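You operate a simulated robot arm through the tools that you are given. There is no shell and no other tool.

You run a simulated robot arm. Do the job below in one go: nothing can be reset, and whatever is moved stays where it is left.

Task
Fit the spacer that the gap gauge names under the bent leg.
Fine: raise the leg, spacer on the peg, fingers out from under the leg, lower it till the gauge shows LEVEL. Where these are worked on the way, their far stop is far enough and under half their travel is too little: bent tube leg.

It is judged by the outcome, as a careful person would: the job done as asked, and still so three seconds after it is handed in. It fails if anything else is knocked over, pushed out of place, dropped, spilled or broken.

Robot
A 7-joint arm with a two-finger parallel gripper on a trunk, on a base that drives. Base frame: it is fixed to the floor where the robot stands at the start and does not move with it; the origin is under the middle of the robot, x ahead of it, y to its left, z up; the surface under the hand at the start is at about z = 860. Lengths are in mm, angles in rad, forces in N, time in s.
Its first joint turns from -2.897 to 2.897 rad. Places, roughly: bent tube leg [700, 100, 900]; leg gap gauge [900, 100, 900]; peg under the foot [600, 100, 900]. Payload 3.43 kg.
The tool frame sits at the grasp point between the pads (the TCP): z along the fingers, y along the line on which they close. The tips reach 30 mm beyond it. The gripper opens to 94 mm. The fingers are 28 mm wide and 10 mm thick; the gripper's body (50 by 96 mm) begins 55 mm behind the TCP.
Orientation is that of the tool frame in the base frame, as a unit quaternion [x, y, z, w]. With the fingers straight down and closing along the base's y, the tool's x points along the base's -x, its y along +y and its z along -z.

Tools
- The arm moves only by the tool servo_tool. Its argument "commands" is a list of rows, each a list of 7 numbers: the turn, a rotation vector about the tool's x, y, z in rad, then the shift along the tool's x, y, z in mm, then the opening, from 0 (shut) to 1 (fully open). In form: [[rx, ry, rz, dx, dy, dz, gripper], ...]. A call has 1 to 20 rows; each row is the pose to reach, as a shift and turn from the pose commanded when the call began, along the tool's axes at that moment. Rows are played at 5 a second. More than 50 mm and 0.15 rad between two rows, or a gripper value outside its range, and nothing of the call is played. A pose out of reach is approached as far as the arm can. The call stops where the force on the tool passes 60 N (or 10 N more than at its start, if that is more) or the arm is blocked; 0.2 s more then pass. Each finger travels about 45 mm/s and halts on what it meets, pressing with about 21 N; the grip force reading is that of the motor and also rises with nothing between the fingers. The clock runs only during rows and for 0.2 s after the last one: add rows that repeat a pose to give the fingers time. It gives the time, the measured TCP pose, the force on the tool (base axes), the opening and the grip force at its end, in the units of the frame above (readings bear some noise), with the torque about the TCP (base axes, N m) and any sound that the robot's microphone picked up.
- Cameras (640 x 400 px; columns grow to the right, rows downward): "scene" is now at [506.5, 187.2, 1174.3]; the picture's right is [-0.54, -0.84, 0.00], its down [-0.24, 0.15, -0.96] and it looks along [0.81, -0.51, -0.28] (base axes); focal length 214 px, centre (320, 200). "wrist" rides on the gripper at [76, 14, -103] in the tool frame; the picture's right is [-0.18, 0.98, 0.00], its down [-0.75, -0.14, -0.64] and it looks along [-0.63, -0.12, 0.77] (tool axes); focal length 243 px, centre (320, 200).
- capture(camera): a new picture of that camera. The clock stands still meanwhile.
- raise_lower(by): slides the trunk up (or, below 0, down) by that many mm; the arm and the scene camera ride with it, the base frame stays. It gives what a move gives, with no picture.
- roll_base(legs): drives the robot by 1 to 6 legs, each [ahead, left, turn to the left] in mm, mm and rad, along the robot's own axes; the way and the turn of a leg run together, so that a leg with both is an arc; at most 1500 mm and 3.142 rad a leg. The arm and the cameras ride along, it lands a little off, and it stops where it bumps. It gives what a move gives.
- pan_tilt(pan, tilt): turns the head with the scene camera to pan (to the left, within 1.798 rad either way) and tilt (down, from -0.506 to 1.204), counted from straight ahead of the robot. It gives what a move gives.
- locate(camera, pixels): there is no depth. For up to 12 entries [column, row, z] of the newest picture of that camera ("zoom" is the newest enlarged one), the place [x, y] in the base frame at which the ray of that pixel passes the height z, good to about 2 mm, but the place of the scene camera against the robot may be out by one fixed shift of up to 25 mm in any direction. The clock stands still meanwhile.
- enlarge(camera, box): a new picture of the part [left, top, right, bottom] of that camera's present view, enlarged. The clock stands still meanwhile.
- finish_job(): hands the job in; it is judged then, once.

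Open the gripper and draw the arm clear of the work before you hand the job in, unless the task says otherwise.

The tools are called after "Request:" as name(argument=value, ...) on one line, values as JSON. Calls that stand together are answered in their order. servo_tool: Moves the arm, as the interface text tells. Its arguments: {"type":"object","properties":{"commands":{"type":"array","items":{"type":"array","items":{"type":"number"}}}},"required":["commands"]} The other tools are called the same way: raise_lower (by) slides the trunk up or down; roll_base (legs) drives the base; pan_tilt (pan, tilt) turns the head that bears the scene camera; capture (camera) takes a picture; locate (camera, pixels) gives the place at which the rays of pixels pass given heights; enlarge (camera, box) takes an enlarged picture of a part of a camera's view; finish_job () hands the job in.

At the start:

```text
clock: 0.0
position: [691.7, 100.3, 1327.3]
tcp_rot: [0.0, 1.0, 0.008, -0.01]
ft_force: [-0.1, 0.9, 0.0]
wrist_torque: [0.0, -0.02, 0.01]
width: 94.0
grasp_force: 0.0
trunk travel left (down, up): [-245.0, 245.0]
robot x, y, heading: [1.7, -2.2, 0.003]
head pan, tilt: [-0.567, 0.288]
```

scene: 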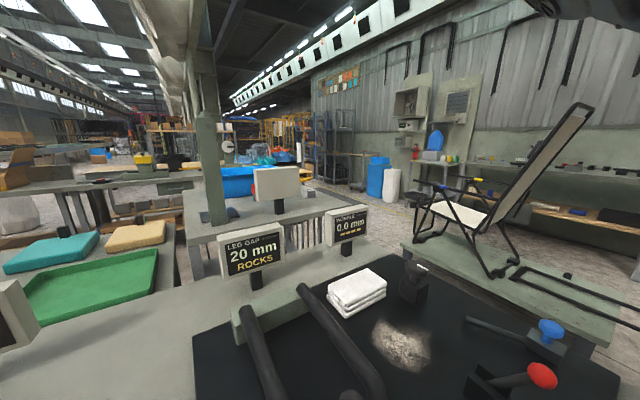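
wrist: 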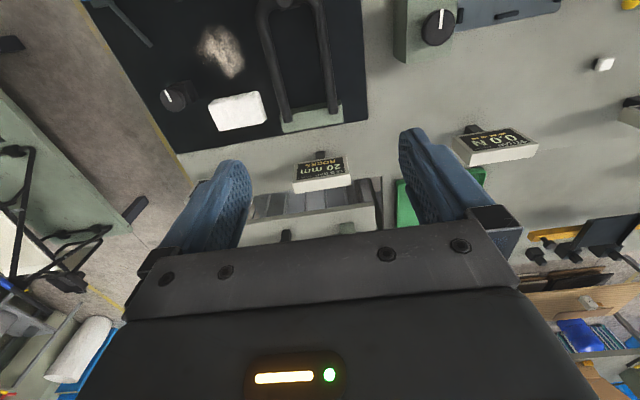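

The gap gauge at about (252,255) reads 20 mm ROCKS. I enlarge it and the work area, and tilt the head down to see the leg, peg and spacers.

Request:
enlarge(camera="scene", box=[200, 180, 460, 400])

Request:
enlarge(camera="wrist", box=[80, 0, 560, 260])

Request:
pan_tilt(pan=0.0, tilt=0.9)

Request:
capture(camera="scene")

```text
1.82 times, centred on (330, 290) of scene
```

zoom: 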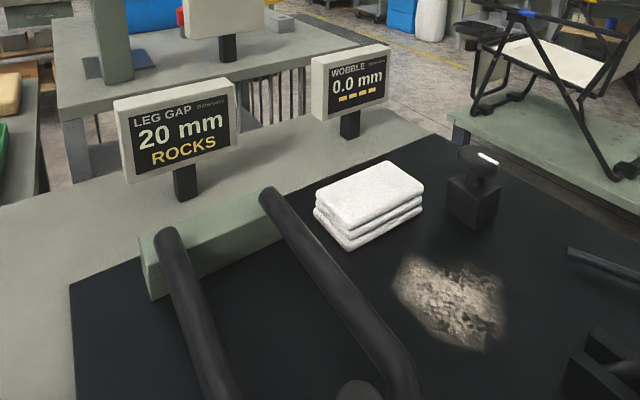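

```text
1.33 times, centred on (320, 130) of wrist
```

zoom: 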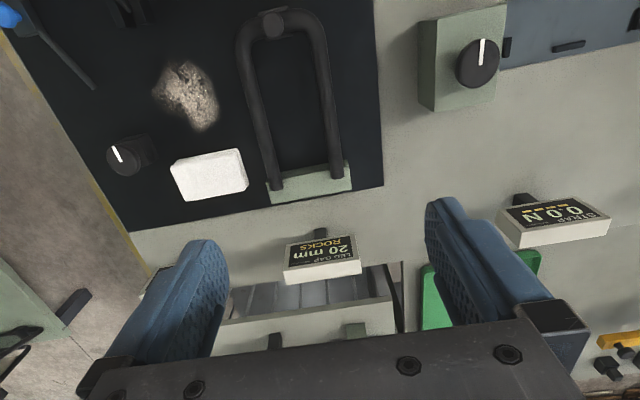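

```text
clock: 1.0
position: [692.9, 101.4, 1325.7]
tcp_rot: [0.0, 1.0, 0.01, -0.013]
ft_force: [0.0, 0.3, -0.8]
wrist_torque: [0.02, -0.03, 0.0]
width: 93.9
grasp_force: 0.1
trunk travel left (down, up): [-245.0, 245.0]
robot x, y, heading: [-3.1, -3.1, -0.002]
head pan, tilt: [0.0, 0.901]
```

```text
taken
```

scene: 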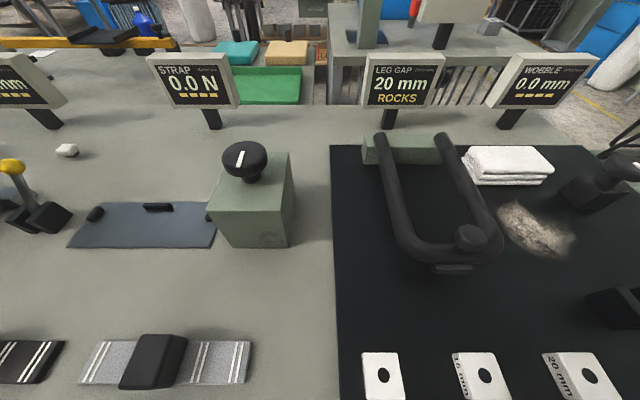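

Spacers are at the bottom (380,375), (480,375), (580,375), with labels. I tilt further down and pan slightly right to read them.

Request:
pan_tilt(pan=-0.4, tilt=1.2)

Request:
capture(camera="scene")

Request:
enlarge(camera="scene", box=[160, 200, 480, 400])

Request:
enlarge(camera="scene", box=[200, 0, 520, 200])

```text
clock: 1.9
position: [693.2, 99.7, 1327.5]
tcp_rot: [0.0, 1.0, 0.011, -0.013]
ft_force: [-1.0, 0.3, 0.1]
wrist_torque: [-0.01, 0.0, 0.02]
width: 93.9
grasp_force: 0.0
trunk travel left (down, up): [-245.0, 245.0]
robot x, y, heading: [-0.8, 2.3, -0.007]
head pan, tilt: [-0.4, 1.201]
```

```text
taken
```

scene: 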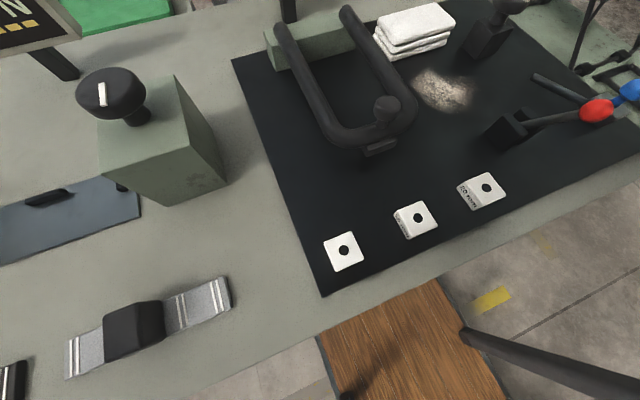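

```text
2.00 times, centred on (320, 300) of scene
```

zoom: 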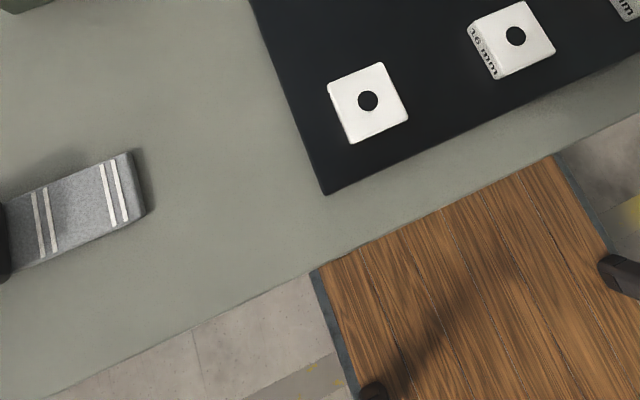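

```text
2.00 times, centred on (360, 100) of scene
```

zoom: 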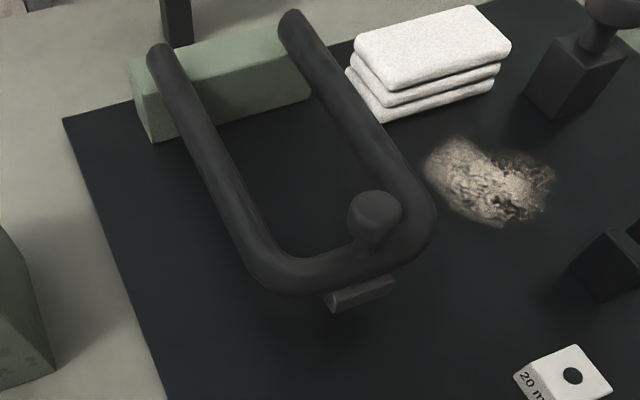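

The spacers read 16 mm (412,220) and 20 mm (480,190). I enlarge them and the foot, and locate the main points.

Request:
enlarge(camera="scene", box=[380, 150, 520, 240])

Request:
enlarge(camera="scene", box=[300, 80, 440, 170])

Request:
locate(camera="scene", pixels=[[344, 250, 870], [417, 217, 876], [486, 187, 880], [387, 103, 930], [382, 148, 880], [280, 35, 900], [349, 15, 900], [232, 60, 860], [323, 297, 860]])

```text
4.44 times, centred on (450, 195) of scene
```

zoom: 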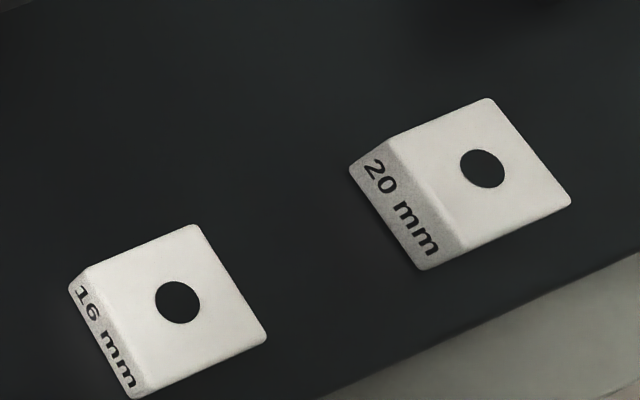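

```text
4.44 times, centred on (370, 125) of scene
```

zoom: 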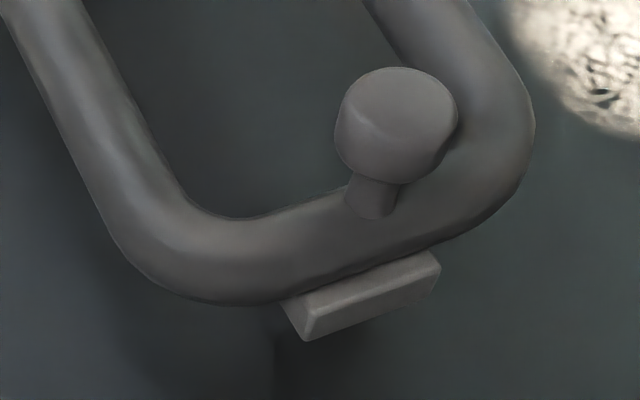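

```text
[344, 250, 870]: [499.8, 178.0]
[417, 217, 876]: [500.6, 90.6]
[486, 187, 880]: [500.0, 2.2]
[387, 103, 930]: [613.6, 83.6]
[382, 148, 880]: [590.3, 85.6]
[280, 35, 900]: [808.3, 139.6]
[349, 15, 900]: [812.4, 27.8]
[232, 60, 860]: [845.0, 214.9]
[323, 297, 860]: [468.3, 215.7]
```

The three spacers sit at x≈500, under the 600 mm minimum reach, so the base must back up. I check both sides to the rear first.

Request:
pan_tilt(pan=1.79, tilt=0.5)

Request:
capture(camera="scene")

Request:
pan_tilt(pan=-1.79, tilt=0.5)

Request:
capture(camera="scene")

```text
clock: 3.9
position: [692.3, 100.4, 1327.0]
tcp_rot: [0.001, 1.0, 0.01, -0.013]
ft_force: [0.3, 0.3, 0.0]
wrist_torque: [-0.01, -0.02, 0.01]
width: 93.9
grasp_force: 0.1
trunk travel left (down, up): [-245.0, 245.0]
robot x, y, heading: [-1.5, -2.1, 0.002]
head pan, tilt: [1.791, 0.499]
```

```text
taken
```

scene: 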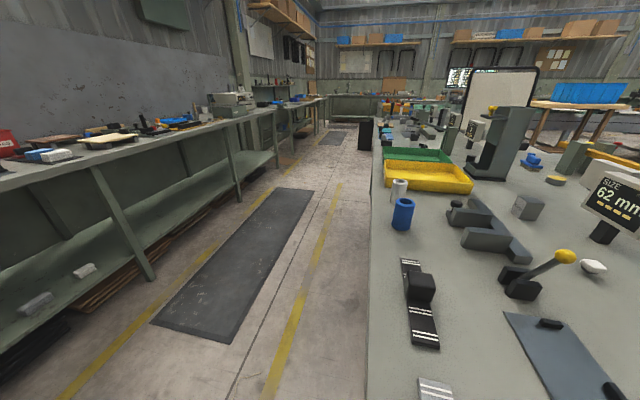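

```text
clock: 6.9
position: [692.6, 99.7, 1327.5]
tcp_rot: [0.0, 1.0, 0.01, -0.013]
ft_force: [0.5, 0.0, 0.7]
wrist_torque: [0.04, 0.01, 0.01]
width: 94.1
grasp_force: 0.3
trunk travel left (down, up): [-245.0, 245.0]
robot x, y, heading: [-1.7, 1.3, -0.001]
head pan, tilt: [-1.791, 0.499]
```

```text
taken
```

scene: 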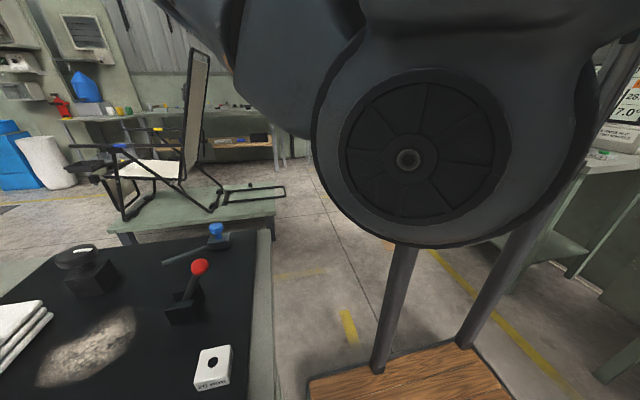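

The aisle behind is clear for a couple hundred mm. I back the base up 190 mm and take new pictures.

Request:
roll_base(legs=[[-190, 0, 0]])

Request:
pan_tilt(pan=-0.2, tilt=0.9)

Request:
capture(camera="scene")

Request:
capture(camera="wrist")

```text
clock: 8.5
position: [506.3, 100.2, 1326.7]
tcp_rot: [0.0, 1.0, 0.01, -0.013]
ft_force: [0.5, -0.6, -0.3]
wrist_torque: [0.01, 0.0, 0.03]
width: 94.0
grasp_force: 0.2
trunk travel left (down, up): [-245.0, 245.0]
robot x, y, heading: [-184.4, 0.2, 0.003]
head pan, tilt: [-1.791, 0.499]
```

```text
clock: 10.1
position: [506.9, 99.7, 1326.8]
tcp_rot: [0.0, 1.0, 0.011, -0.014]
ft_force: [-0.4, 0.7, -0.7]
wrist_torque: [-0.03, 0.0, -0.03]
width: 94.2
grasp_force: 0.0
trunk travel left (down, up): [-245.0, 245.0]
robot x, y, heading: [-185.0, -1.5, -0.003]
head pan, tilt: [-0.201, 0.901]
```

```text
taken
```

scene: 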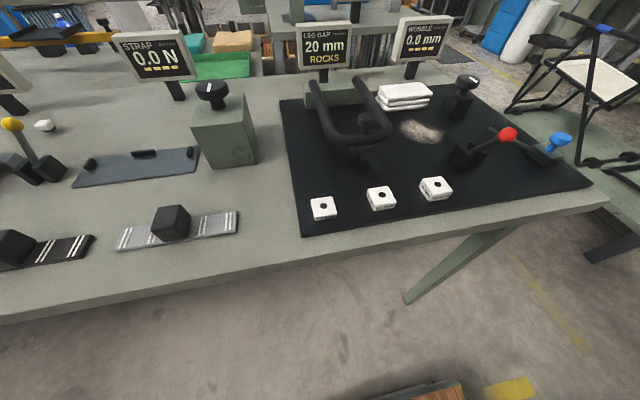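

```text
taken
```

wrist: 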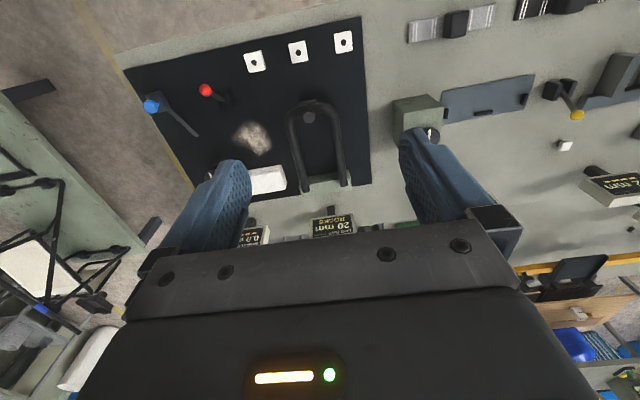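

The wrist view shows spacers at (254,62), (297,52), (344,42), the knob at (308,117) and the hinge block at (320,185). I enlarge and locate them.

Request:
enlarge(camera="wrist", box=[220, 20, 380, 200])

Request:
enlarge(camera="scene", box=[280, 60, 480, 220])

Request:
locate(camera="wrist", pixels=[[254, 62, 880], [297, 52, 876], [344, 42, 870], [308, 117, 930], [308, 117, 920], [300, 188, 880], [345, 183, 880]])

Request:
locate(camera="scene", pixels=[[435, 183, 880], [380, 193, 876], [323, 203, 870], [368, 118, 930]])

```text
2.22 times, centred on (300, 110) of wrist
```

zoom: 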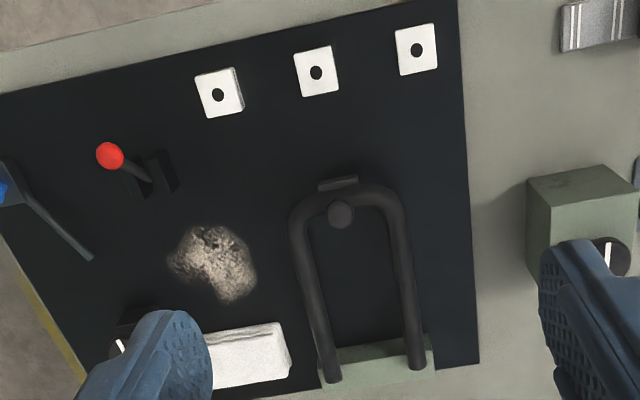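

```text
2.50 times, centred on (380, 140) of scene
```

zoom: 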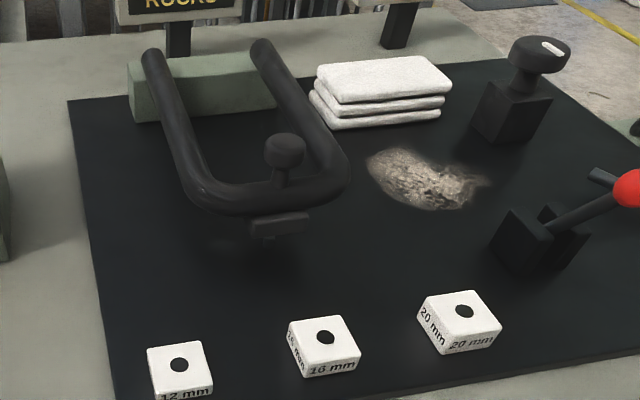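

```text
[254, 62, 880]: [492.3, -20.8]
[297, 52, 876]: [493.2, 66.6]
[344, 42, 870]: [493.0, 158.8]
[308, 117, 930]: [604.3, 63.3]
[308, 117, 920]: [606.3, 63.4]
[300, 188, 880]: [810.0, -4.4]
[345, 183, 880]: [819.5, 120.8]
```

```text
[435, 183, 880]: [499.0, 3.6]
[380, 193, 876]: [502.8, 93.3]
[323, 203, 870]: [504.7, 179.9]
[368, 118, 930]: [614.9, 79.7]
```

The wrist and scene estimates differ by about (8,22), the fixed scene shift. I look closely at the foot and labels in the scene view.

Request:
enlarge(camera="scene", box=[320, 90, 420, 170])

Request:
enlarge(camera="scene", box=[300, 165, 470, 230])

Request:
locate(camera="wrist", pixels=[[125, 68, 860], [361, 16, 860], [370, 183, 860]])

Request:
locate(camera="scene", pixels=[[303, 237, 860], [281, 98, 860], [590, 190, 860]])

```text
5.00 times, centred on (370, 130) of scene
```

zoom: 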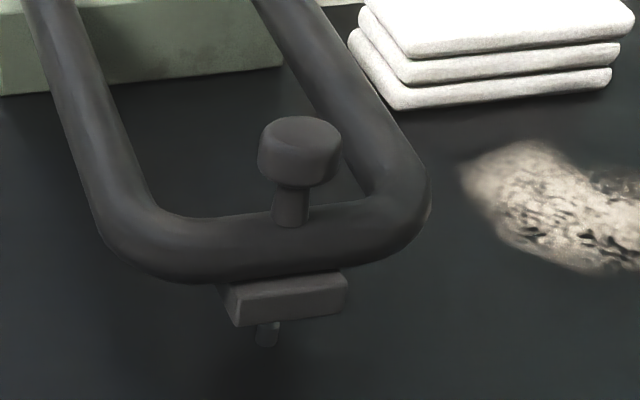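

```text
3.76 times, centred on (385, 198) of scene
```

zoom: 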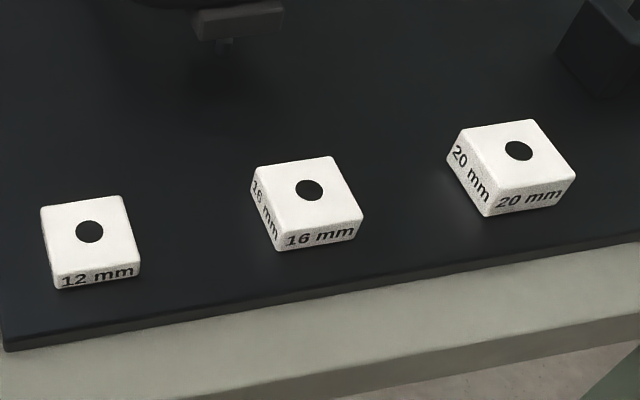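

```text
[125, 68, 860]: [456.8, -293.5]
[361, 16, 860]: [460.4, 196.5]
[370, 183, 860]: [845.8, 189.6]
```

```text
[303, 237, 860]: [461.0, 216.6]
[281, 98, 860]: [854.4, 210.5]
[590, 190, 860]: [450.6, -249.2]
```

The gauge says 20 mm, and the 20 mm spacer is the right one at wrist (254,62); the small peg is visible under the foot. I straighten the slight tool tilt and descend to z≈1050 to view the leg closely.

Request:
servo_tool(commands=[[0.011, -0.013, 0, 5, -7, 45, 1], [0.022, -0.027, 0, 10, -14, 90, 1], [0.022, -0.027, 0, 12, -20, 135, 1], [0.022, -0.027, 0, 12, -22, 180, 1], [0.022, -0.027, 0, 8, -24, 225, 1], [0.022, -0.027, 0, 6, -26, 270, 1], [0.022, -0.027, 0, 6, -26, 277, 1]])

Request:
capture(camera="wrist")

Request:
capture(camera="scene")

```text
clock: 11.7
position: [492.6, 79.0, 1048.6]
tcp_rot: [0.0, 1.0, -0.001, 0.001]
ft_force: [-0.5, -0.5, 0.7]
wrist_torque: [0.02, -0.06, -0.02]
width: 93.9
grasp_force: 0.0
trunk travel left (down, up): [-245.0, 245.0]
robot x, y, heading: [-188.1, 1.5, 0.003]
head pan, tilt: [-0.201, 0.901]
```

```text
taken
```

wrist: 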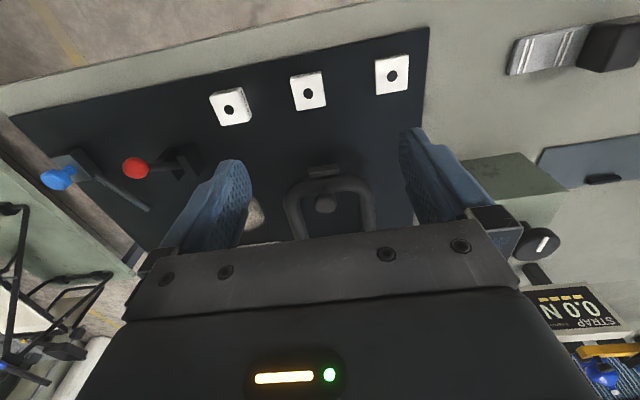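

```text
taken
```

scene: 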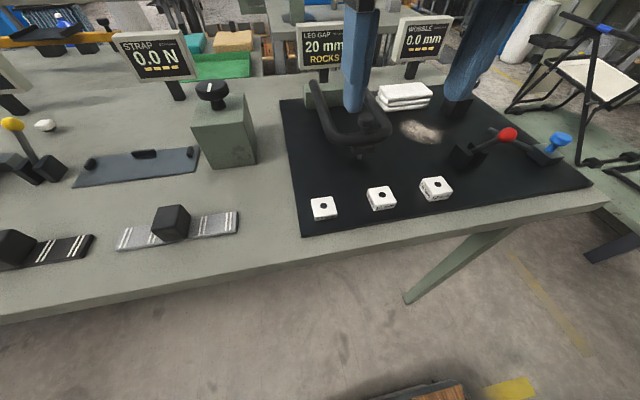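

Now the wrist picture shows the knob at (325,205) between the fingers, foot at (323,172), spacers at (229,109),(308,93),(391,76). I locate and enlarge.

Request:
enlarge(camera="wrist", box=[190, 40, 430, 250])

Request:
locate(camera="wrist", pixels=[[229, 109, 882], [308, 93, 878], [391, 76, 874], [325, 205, 930], [325, 205, 920], [323, 172, 890], [429, 26, 862], [160, 210, 862]])

```text
1.90 times, centred on (310, 145) of wrist
```

zoom: 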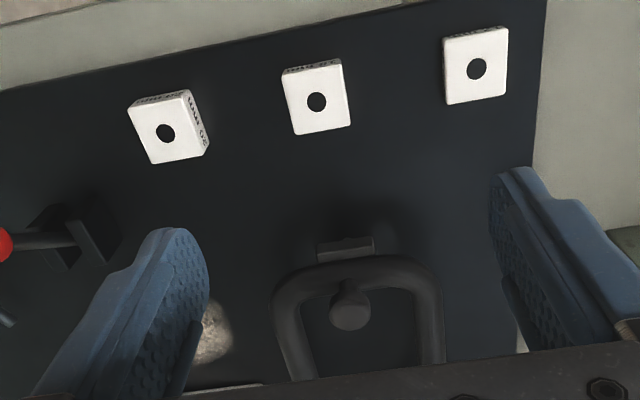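

```text
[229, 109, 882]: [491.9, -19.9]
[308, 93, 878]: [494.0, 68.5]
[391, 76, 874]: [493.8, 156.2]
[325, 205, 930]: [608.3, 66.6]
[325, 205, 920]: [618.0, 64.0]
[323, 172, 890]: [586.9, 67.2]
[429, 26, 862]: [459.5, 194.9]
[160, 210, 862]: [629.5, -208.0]
```

I triangulate the knob, tube, foot and peg heights with scene rays at several z (scene shift ≈ +9,+22).

Request:
locate(camera="scene", pixels=[[366, 116, 945], [366, 116, 935], [364, 127, 930], [364, 127, 920], [364, 135, 920], [364, 135, 910], [360, 145, 900], [364, 155, 885], [364, 155, 875], [359.6, 159, 872], [359.6, 159, 862]])

Request:
enlarge(camera="scene", box=[300, 80, 400, 170])

```text
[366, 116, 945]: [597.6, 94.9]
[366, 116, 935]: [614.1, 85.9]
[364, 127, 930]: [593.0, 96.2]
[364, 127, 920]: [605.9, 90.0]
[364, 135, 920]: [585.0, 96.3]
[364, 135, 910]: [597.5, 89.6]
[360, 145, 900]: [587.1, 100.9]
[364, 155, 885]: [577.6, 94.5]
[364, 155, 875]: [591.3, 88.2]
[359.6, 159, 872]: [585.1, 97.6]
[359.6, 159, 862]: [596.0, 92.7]
```

```text
4.44 times, centred on (350, 125) of scene
```

zoom: 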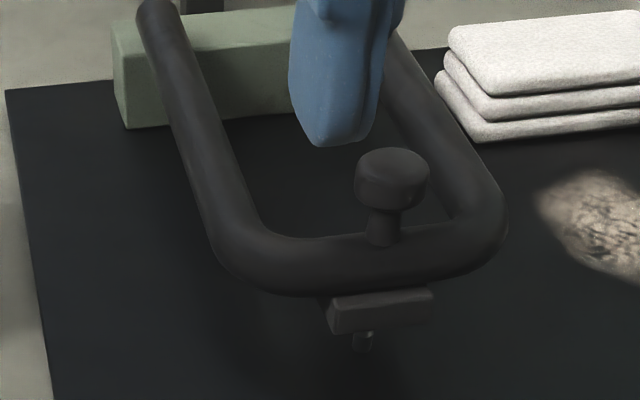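

Knob head is roughly z 918–936 at (604,66), tube top ≈908. I move above it with fingers half-shut, to z≈985, and look.

Request:
servo_tool(commands=[[0, 0, 0, -40, -5, 0, 0.5], [0, 0, 0, -80, -10, 15, 0.5], [0, 0, 0, -111, -13, 40, 0.5], [0, 0, 0, -111, -13, 62, 0.5], [0, 0, 0, -111, -13, 62, 0.5]])

Request:
capture(camera="wrist")

Request:
enlarge(camera="scene", box=[290, 60, 450, 170])

```text
clock: 12.9
position: [607.2, 67.7, 983.8]
tcp_rot: [0.0, 1.0, 0.001, 0.001]
ft_force: [-0.3, -0.2, 0.7]
wrist_torque: [0.02, -0.01, -0.03]
width: 46.8
grasp_force: 0.1
trunk travel left (down, up): [-245.0, 245.0]
robot x, y, heading: [-184.5, 0.9, 0.002]
head pan, tilt: [-0.201, 0.901]
```

```text
taken
```

wrist: 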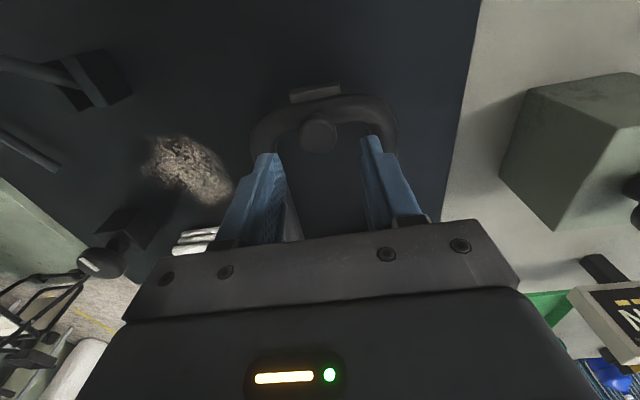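

```text
3.64 times, centred on (370, 115) of scene
```

zoom: 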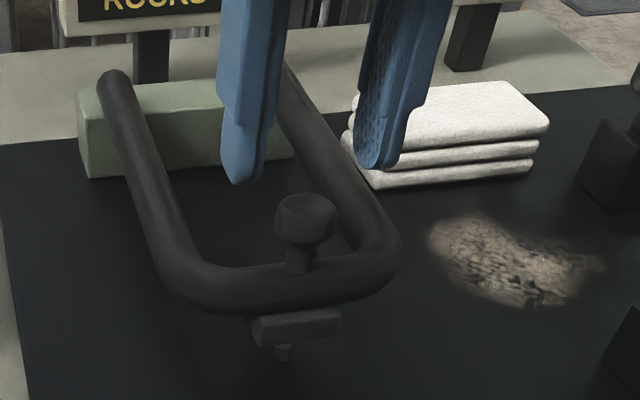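

Knob top now at wrist (319,133); foot front at (315,93). I locate it for exact x,y.

Request:
enlarge(camera="wrist", box=[230, 70, 430, 220])

Request:
locate(camera="wrist", pixels=[[319, 133, 936], [319, 133, 925], [315, 93, 890], [302, 133, 930], [336, 133, 930]])

```text
2.67 times, centred on (330, 145) of wrist
```

zoom: 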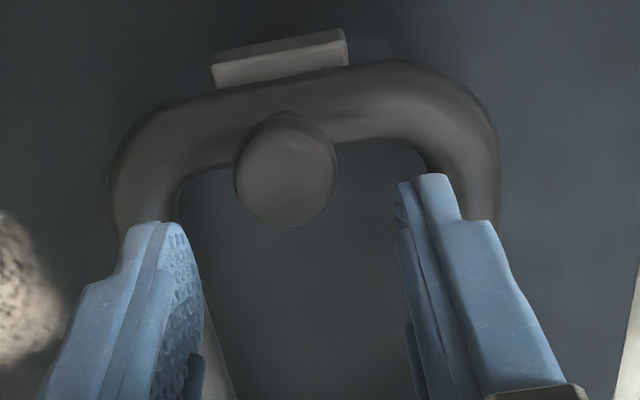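

```text
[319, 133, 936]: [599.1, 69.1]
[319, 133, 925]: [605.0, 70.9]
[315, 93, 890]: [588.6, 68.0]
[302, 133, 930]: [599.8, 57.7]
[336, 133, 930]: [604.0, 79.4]
```

Knob centre ≈(600,68). I shift 6 mm nearer, descend to TCP z≈946 (tips ≈916, above the tube) and close on the knob head.

Request:
servo_tool(commands=[[0, 0, 0, 6, 0, 15, 0.5], [0, 0, 0, 6, 0, 30, 0.5], [0, 0, 0, 6, 0, 38, 0.5], [0, 0, 0, 6, 0, 38, 0.5]])

Request:
enlarge(camera="scene", box=[290, 60, 450, 170])

Request:
enlarge(camera="wrist", box=[230, 50, 430, 200])

```text
clock: 13.9
position: [598.9, 67.7, 948.5]
tcp_rot: [0.0, 1.0, 0.0, 0.001]
ft_force: [0.1, 0.3, -0.2]
wrist_torque: [0.02, -0.01, -0.03]
width: 47.3
grasp_force: 0.0
trunk travel left (down, up): [-245.0, 245.0]
robot x, y, heading: [-182.9, -2.7, -0.001]
head pan, tilt: [-0.201, 0.901]
```

```text
3.64 times, centred on (370, 115) of scene
```

zoom: 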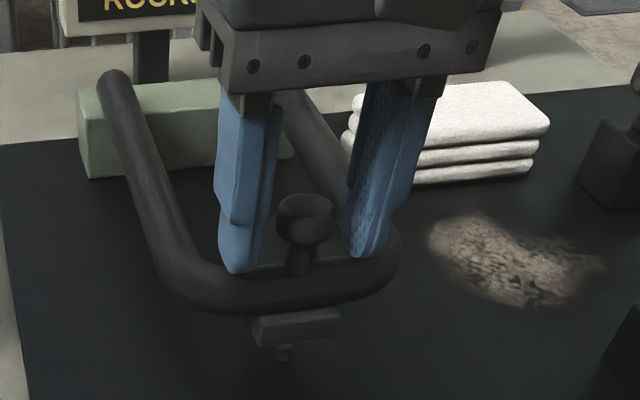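

```text
2.67 times, centred on (330, 125) of wrist
```

zoom: 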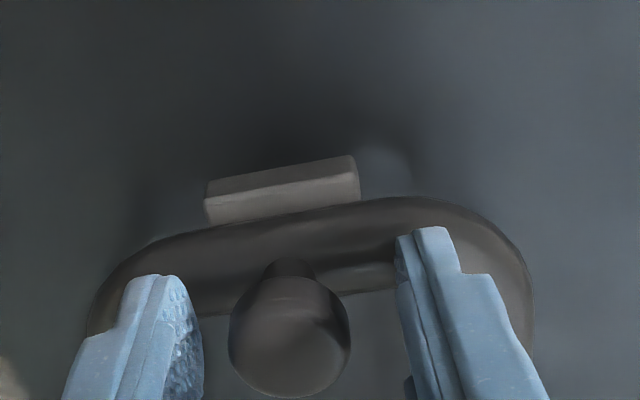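

The knob head (wrist ~ (318,177)) is centred between the fingers. I close on it.

Request:
servo_tool(commands=[[0, 0, 0, -1, 0, 1, 0.25], [0, 0, 0, -1, 0, 1, 0.1], [0, 0, 0, -1, 0, 1, 0.1], [0, 0, 0, -1, 0, 1, 0.1]])

Request:
enlarge(camera="scene", box=[290, 20, 450, 170])

```text
clock: 14.9
position: [599.1, 66.3, 947.6]
tcp_rot: [0.0, 1.0, -0.001, 0.0]
ft_force: [-2.7, -8.2, -0.2]
wrist_torque: [-0.16, 0.02, -0.02]
width: 25.0
grasp_force: 44.6
trunk travel left (down, up): [-245.0, 245.0]
robot x, y, heading: [-186.6, 0.7, 0.001]
head pan, tilt: [-0.201, 0.901]
```

```text
2.67 times, centred on (370, 95) of scene
```

zoom: 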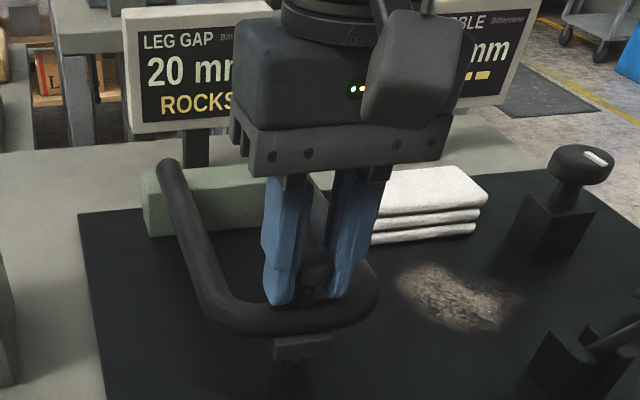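

Gripped at 25 mm. I lift about 12 mm along the arc and check forces and the gauge.

Request:
servo_tool(commands=[[0, 0, 0, 0, -1, -3, 0.1], [0, 0, 0, -1, -1, -6, 0.1], [0, 0, 0, -1.5, -1, -9, 0.1], [0, 0, 0, -2, -1, -12, 0.1], [0, 0, 0, -2, -1, -12, 0.1]])

Request:
enlarge(camera="scene", box=[290, 20, 450, 170])

```text
clock: 16.1
position: [602.3, 67.7, 960.2]
tcp_rot: [-0.001, 1.0, 0.0, 0.001]
ft_force: [-14.1, 2.0, -6.0]
wrist_torque: [-0.01, 1.44, 0.06]
width: 25.0
grasp_force: 45.0
trunk travel left (down, up): [-245.0, 245.0]
robot x, y, heading: [-184.8, 1.0, 0.0]
head pan, tilt: [-0.201, 0.901]
```

```text
2.67 times, centred on (370, 95) of scene
```

zoom: 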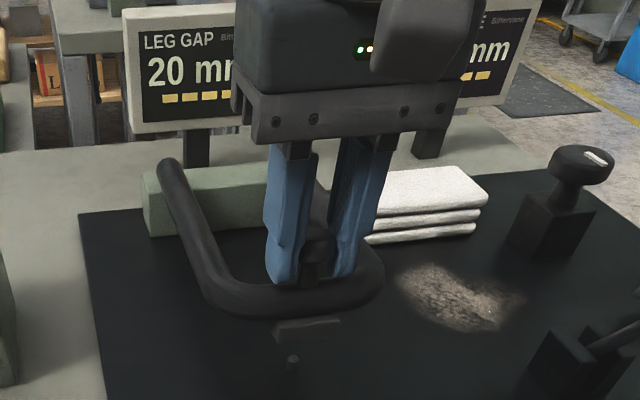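

The leg comes up and the peg is visible on the mat at zoom (292,362). I follow the hinge arc with rotation, backing off 1 mm in x because of the −14 N reading.

Request:
servo_tool(commands=[[0, 0.03, 0, -0.5, 0, -6, 0.1], [0, 0.06, 0, -2.5, 0, -12, 0.1], [0, 0.1, 0, -6, 0, -20, 0.1], [0, 0.15, 0, -10.5, 0, -29.8, 0.1], [0, 0.2, 0, -15, 0, -39.3, 0.1], [0, 0.2, 0, -15, 0, -39.3, 0.1]])

Request:
enlarge(camera="scene", box=[250, 0, 490, 180])

```text
clock: 17.5
position: [616.7, 67.1, 1003.3]
tcp_rot: [0.0, 0.995, 0.001, -0.098]
ft_force: [-16.4, 0.4, 3.5]
wrist_torque: [0.0, 0.53, 0.02]
width: 25.2
grasp_force: 44.7
trunk travel left (down, up): [-245.0, 245.0]
robot x, y, heading: [-185.7, -4.4, -0.0]
head pan, tilt: [-0.201, 0.901]
```

```text
2.22 times, centred on (370, 90) of scene
```

zoom: 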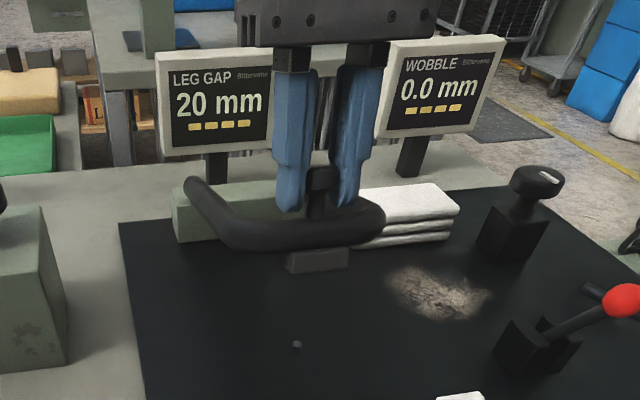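

Leg is well up; the peg shows at zoom (297,346). I continue the arc 0.1 rad, backing off another 1.5 mm.

Request:
servo_tool(commands=[[0, 0.025, 0, -1, 0, -5, 0.1], [0, 0.05, 0, -2.5, 0, -10.1, 0.1], [0, 0.075, 0, -4, 0, -15, 0.1], [0, 0.1, 0, -5.9, 0, -20.1, 0.1], [0, 0.1, 0, -5.9, 0, -20.1, 0.1]])

Request:
enlarge(camera="scene", box=[250, 0, 490, 180])

```text
clock: 18.7
position: [625.6, 65.5, 1018.3]
tcp_rot: [-0.001, 0.989, -0.001, -0.149]
ft_force: [-10.6, -4.3, 7.0]
wrist_torque: [-0.14, -0.21, -0.02]
width: 24.9
grasp_force: 45.1
trunk travel left (down, up): [-245.0, 245.0]
robot x, y, heading: [-188.7, 0.1, -0.0]
head pan, tilt: [-0.201, 0.901]
```

```text
2.22 times, centred on (370, 90) of scene
```

zoom: 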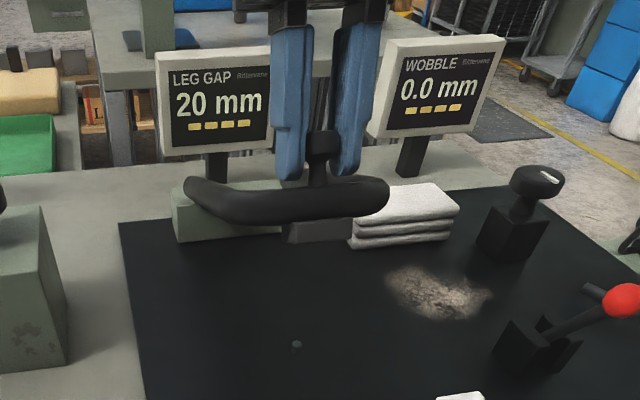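

Resistance is now mostly radial; the gauge still shows dashes. I keep raising toward the far stop.

Request:
servo_tool(commands=[[0, 0.025, 0, -0.4, 0, -5.2, 0.1], [0, 0.05, 0, -1.8, 0, -10.5, 0.1], [0, 0.075, 0, -3.6, 0, -15.6, 0.1], [0, 0.1, 0, -5.5, 0, -20.7, 0.1], [0, 0.125, 0, -7.5, 0, -25.7, 0.1], [0, 0.15, 0, -9.7, 0, -30.5, 0.1], [0, 0.15, 0, -9.7, 0, -30.5, 0.1]])

Request:
capture(camera="scene")

```text
clock: 20.3
position: [644.1, 66.2, 1044.0]
tcp_rot: [0.0, 0.975, 0.0, -0.223]
ft_force: [-2.3, -3.4, -5.2]
wrist_torque: [-0.05, 0.77, 0.11]
width: 25.0
grasp_force: 44.4
trunk travel left (down, up): [-245.0, 245.0]
robot x, y, heading: [-187.8, 0.1, -0.003]
head pan, tilt: [-0.201, 0.901]
```

```text
taken
```

scene: 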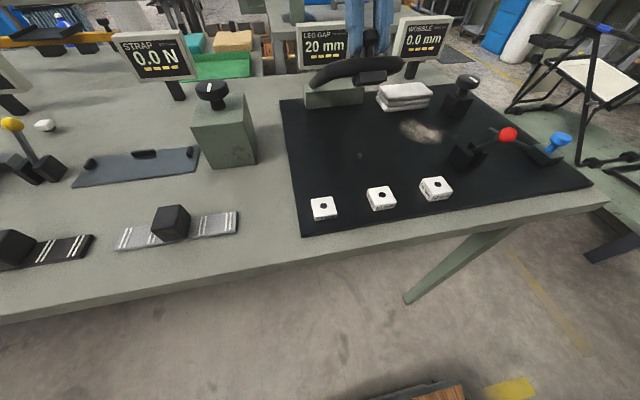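

Forces are low and tracking is good. I continue another 0.2 rad.

Request:
servo_tool(commands=[[0, 0.025, 0, -1.5, 0, -5.2, 0.1], [0, 0.05, 0, -3.2, 0, -10.3, 0.1], [0, 0.075, 0, -5, 0, -15.5, 0.1], [0, 0.1, 0, -6.9, 0, -20.6, 0.1], [0, 0.125, 0, -9, 0, -25.6, 0.1], [0, 0.15, 0, -11.1, 0, -30.5, 0.1], [0, 0.175, 0, -13.5, 0, -35.4, 0.1], [0, 0.2, 0, -15.9, 0, -40.2, 0.1], [0, 0.2, 0, -15.9, 0, -40.2, 0.1]])

Request:
enlarge(camera="scene", box=[250, 0, 490, 180])

```text
clock: 22.3
position: [675.6, 66.3, 1075.5]
tcp_rot: [0.0, 0.948, 0.0, -0.319]
ft_force: [-8.5, 0.0, -0.8]
wrist_torque: [0.03, 1.04, -0.02]
width: 25.1
grasp_force: 45.3
trunk travel left (down, up): [-245.0, 245.0]
robot x, y, heading: [-189.5, -0.2, 0.001]
head pan, tilt: [-0.201, 0.901]
```

```text
2.22 times, centred on (370, 90) of scene
```

zoom: 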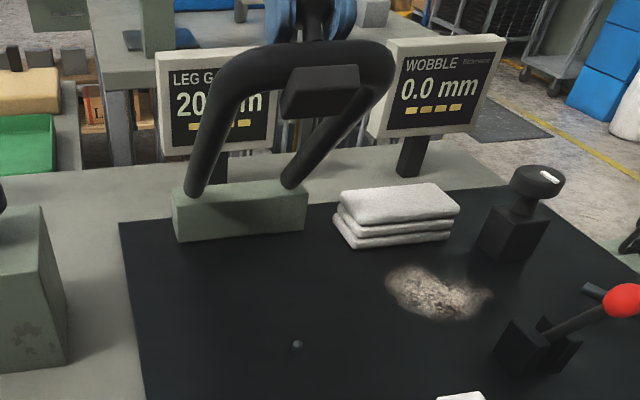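

Leg is at about 45°, resistance ~7 N. I keep going toward the stop.

Request:
servo_tool(commands=[[0, 0.025, 0, -1.6, 0, -5.2, 0.1], [0, 0.05, 0, -3.3, 0, -10.4, 0.1], [0, 0.075, 0, -5.2, 0, -15.5, 0.1], [0, 0.1, 0, -7.1, 0, -20.6, 0.1], [0, 0.125, 0, -9.2, 0, -25.6, 0.1], [0, 0.15, 0, -11.5, 0, -30.7, 0.1], [0, 0.175, 0, -13.9, 0, -35.5, 0.1], [0, 0.2, 0, -16.3, 0, -40.4, 0.1], [0, 0.2, 0, -16.3, 0, -40.4, 0.1]])

Request:
capture(camera="scene")

```text
clock: 24.3
position: [690.0, 66.3, 1083.2]
tcp_rot: [0.0, 0.931, 0.0, -0.364]
ft_force: [5.9, 4.8, 1.2]
wrist_torque: [0.09, -1.34, -0.05]
width: 25.0
grasp_force: 45.5
out of reach, approached as far as the arm can: row 4, 5, 6, 7, 8, 9
trunk travel left (down, up): [-245.0, 245.0]
robot x, y, heading: [-186.9, -5.3, -0.005]
head pan, tilt: [-0.201, 0.901]
```

```text
taken
```

scene: 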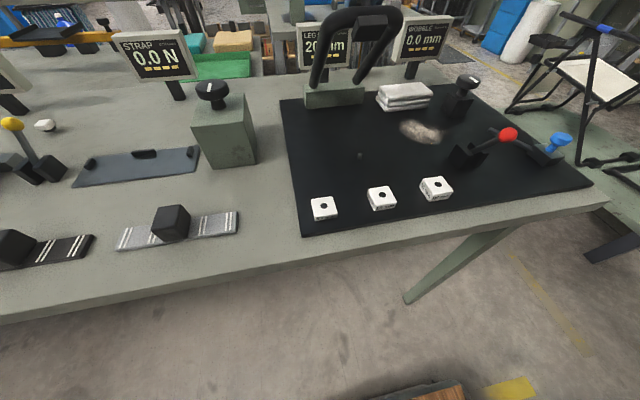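

Reach limits the tilt at ≈0.75 rad. I hold still one step to see what pose is commanded now and the resting force.

Request:
servo_tool(commands=[[0, 0, 0, 0, 0, 0, 0.1]])

Request:
enlarge(camera="scene", box=[270, 0, 430, 120])

Request:
capture(camera="wrist")

```text
clock: 24.7
position: [688.8, 66.6, 1082.4]
tcp_rot: [0.0, 0.931, 0.0, -0.364]
ft_force: [6.3, 6.5, -0.4]
wrist_torque: [0.08, -1.17, -0.08]
width: 25.2
grasp_force: 45.1
trunk travel left (down, up): [-245.0, 245.0]
robot x, y, heading: [-188.1, 2.1, -0.004]
head pan, tilt: [-0.201, 0.901]
```

```text
3.33 times, centred on (350, 60) of scene
```

zoom: 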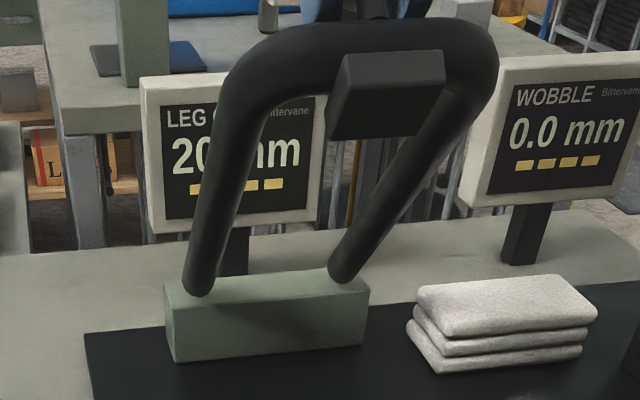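

```text
taken
```

wrist: 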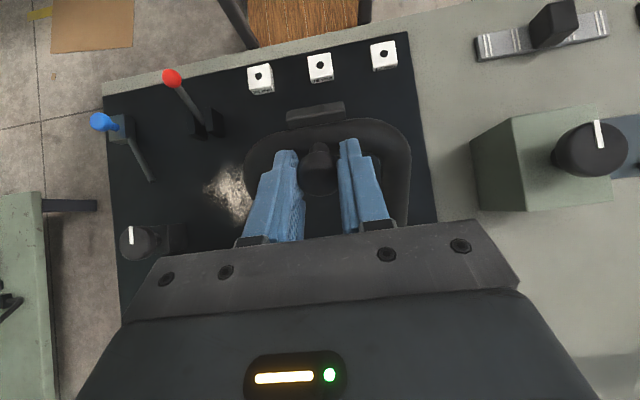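

The leg seems to hold by hinge friction (no downward pull). I continue the arc 0.15 rad while easing the tool's tilt back so it stays in reach.

Request:
servo_tool(commands=[[0, -0.017, 0, -0.6, 0, -5.2, 0.1], [0, -0.033, 0, -1.3, 0, -10.5, 0.1], [0, -0.05, 0, -2.3, 0, -15.6, 0.1], [0, -0.067, 0, -3.3, 0, -20.7, 0.1], [0, -0.083, 0, -4.4, 0, -25.8, 0.1], [0, -0.1, 0, -5.6, 0, -30.9, 0.1], [0, -0.1, 0, -5.6, 0, -30.9, 0.1]])

Request:
enlarge(camera="scene", box=[270, 0, 430, 120])

```text
clock: 26.3
position: [713.0, 66.7, 1100.2]
tcp_rot: [0.001, 0.949, 0.0, -0.316]
ft_force: [-9.9, -12.5, 1.3]
wrist_torque: [-0.21, 1.39, 0.11]
width: 25.2
grasp_force: 44.6
trunk travel left (down, up): [-245.0, 245.0]
robot x, y, heading: [-183.8, 0.3, 0.001]
head pan, tilt: [-0.201, 0.901]
```

```text
3.33 times, centred on (350, 60) of scene
```

zoom: 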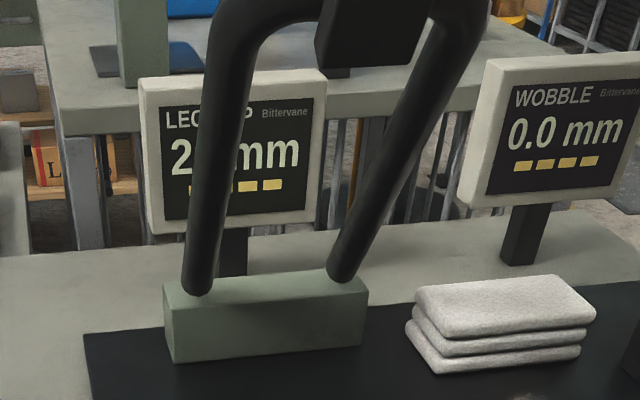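

Leg is around 55° now. I ease back 3 mm along the arc as a friction test: if the force reverses, the hinge holds by itself.

Request:
servo_tool(commands=[[0, 0, 0, 0.5, 0, 1.4, 0.1], [0, 0, 0, 0.9, 0, 2.8, 0.1], [0, 0, 0, 0.9, 0, 2.8, 0.1]])

```text
clock: 27.1
position: [712.0, 67.5, 1098.9]
tcp_rot: [0.0, 0.949, 0.0, -0.316]
ft_force: [1.9, -15.3, 9.3]
wrist_torque: [-0.22, -1.16, 0.14]
width: 25.3
grasp_force: 44.8
trunk travel left (down, up): [-245.0, 245.0]
robot x, y, heading: [-185.4, 0.8, -0.003]
head pan, tilt: [-0.201, 0.901]
```

The force reversed sign (≈+7 N tangential), so the hinge friction holds. I open the fingers slightly, staying around the knob, and check the leg stays.

Request:
servo_tool(commands=[[0, 0, 0, 0, -0.7, 0, 0.28], [0, 0, 0, 0, -0.7, 0, 0.36], [0, 0, 0, 0, -0.7, 0, 0.4], [0, 0, 0, 0, -0.7, 0, 0.4], [0, 0, 0, 0, -0.7, 0, 0.4]])

Request:
enlarge(camera="scene", box=[270, 0, 430, 120])

Request:
enlarge(camera="wrist", box=[220, 60, 440, 240])

```text
clock: 28.3
position: [712.3, 67.4, 1098.8]
tcp_rot: [-0.001, 0.948, -0.001, -0.318]
ft_force: [0.1, 0.8, 0.0]
wrist_torque: [0.0, 0.03, -0.01]
width: 37.5
grasp_force: 0.0
trunk travel left (down, up): [-245.0, 245.0]
robot x, y, heading: [-183.5, -1.1, 0.0]
head pan, tilt: [-0.201, 0.901]
```

```text
3.33 times, centred on (350, 60) of scene
```

zoom: 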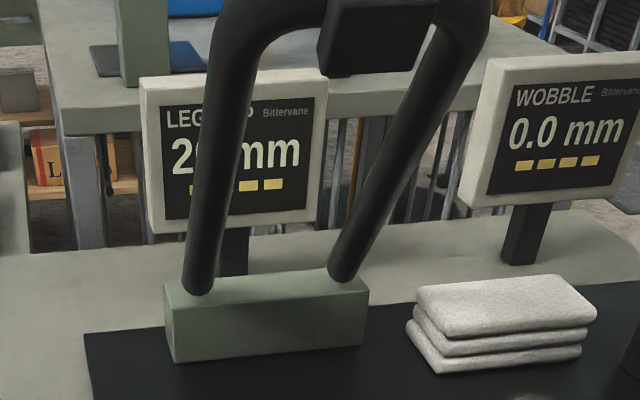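

```text
2.22 times, centred on (330, 150) of wrist
```

zoom: 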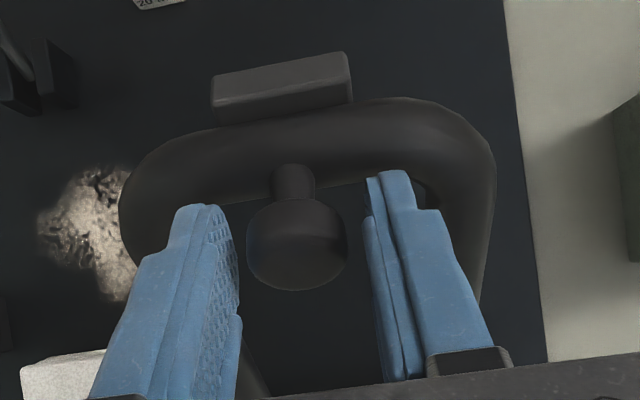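

Knob is free between the fingers. I wait about a second and recheck that the leg isn't creeping.

Request:
servo_tool(commands=[[0, 0, 0, 0, 0, 0, 0.5], [0, 0, 0, 0, 0, 0, 0.5], [0, 0, 0, 0, 0, 0, 0.5], [0, 0, 0, 0, 0, 0, 0.5], [0, 0, 0, 0, 0, 0, 0.5], [0, 0, 0, 0, 0, 0, 0.5], [0, 0, 0, 0, 0, 0, 0.5]])

Request:
enlarge(camera="scene", box=[270, 0, 430, 120])

Request:
enlarge(camera="wrist", box=[220, 60, 440, 240])

```text
clock: 29.9
position: [711.9, 66.0, 1097.9]
tcp_rot: [0.0, 0.948, -0.001, -0.317]
ft_force: [0.2, -0.7, 0.3]
wrist_torque: [0.04, -0.03, 0.0]
width: 46.7
grasp_force: 0.1
trunk travel left (down, up): [-245.0, 245.0]
robot x, y, heading: [-185.6, -1.7, -0.0]
head pan, tilt: [-0.201, 0.901]
```

```text
3.33 times, centred on (350, 60) of scene
```

zoom: 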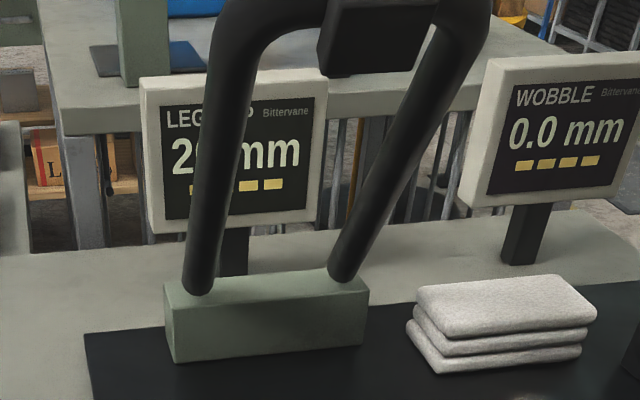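

```text
2.22 times, centred on (330, 150) of wrist
```

zoom: 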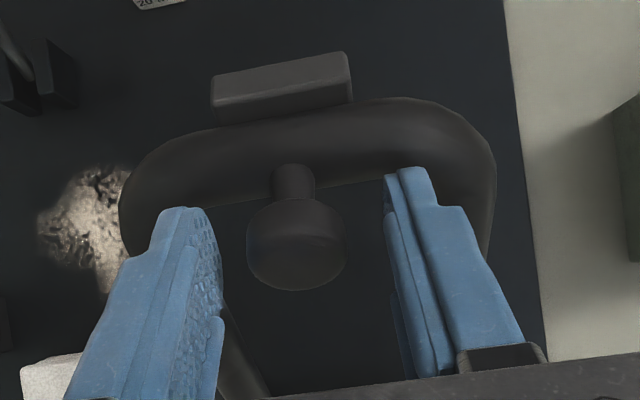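

The leg stays put. I withdraw straight up 90 mm, then pull back toward the robot while levelling the tool.

Request:
servo_tool(commands=[[0, 0, 0, 12, 0, -16, 0.6], [0, 0, 0, 24, 0, -32, 0.6], [0, 0, 0, 36, 0, -48, 0.6], [0, 0, 0, 54, 0, -72, 0.6], [0, 0, 0, 54, 0, -72, 0.6]])

Request:
enlarge(camera="wrist", box=[160, 30, 480, 260])

```text
clock: 31.3
position: [694.3, 64.0, 1103.0]
tcp_rot: [-0.002, 0.94, 0.002, -0.342]
ft_force: [-0.1, 0.4, 0.4]
wrist_torque: [-0.01, -0.02, -0.01]
width: 56.6
grasp_force: 0.0
out of reach, approached as far as the arm can: row 1, 2, 3, 4, 5
trunk travel left (down, up): [-245.0, 245.0]
robot x, y, heading: [-185.3, -0.9, 0.003]
head pan, tilt: [-0.201, 0.901]
stopped in row 5: the arm was blocked; the commanded pose is now the measured one
```

```text
1.74 times, centred on (320, 145) of wrist
```

zoom: 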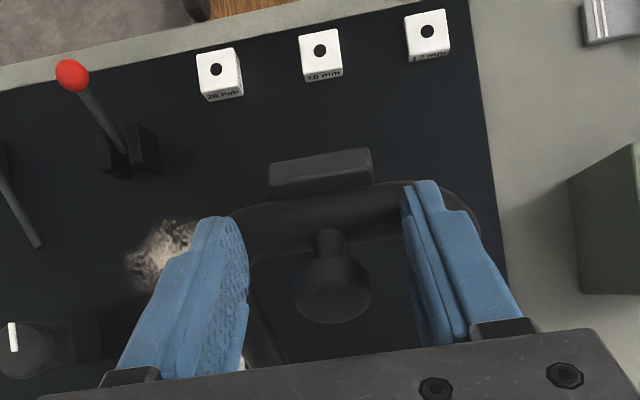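

The arm is at its upper reach here, so I raise the trunk 120 mm to lift the fingers straight off the knob.

Request:
raise_lower(by=120)

Request:
capture(camera="wrist")

Request:
capture(camera="scene")

```text
clock: 32.8
position: [695.0, 64.9, 1224.4]
tcp_rot: [-0.002, 0.94, 0.002, -0.342]
ft_force: [-1.0, -1.2, 0.2]
wrist_torque: [0.0, 0.02, 0.0]
width: 56.5
grasp_force: 0.0
trunk travel left (down, up): [-365.0, 125.0]
robot x, y, heading: [-185.1, 1.2, -0.002]
head pan, tilt: [-0.201, 0.901]
```

```text
taken
```

wrist: 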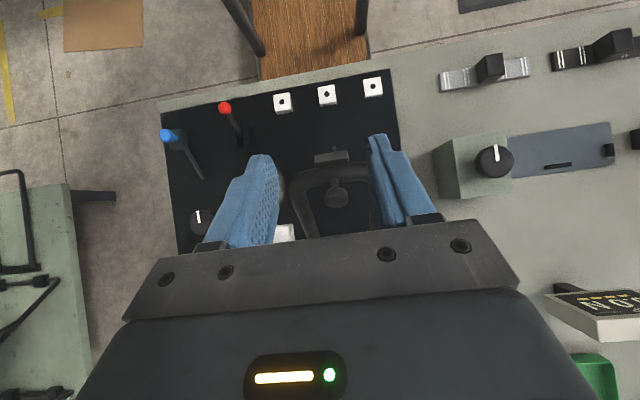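

```text
taken
```

scene: 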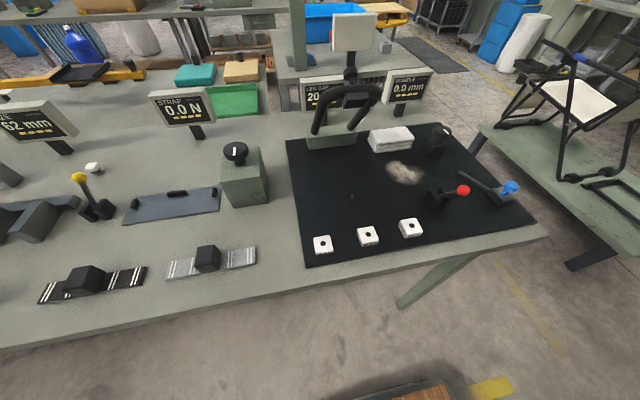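

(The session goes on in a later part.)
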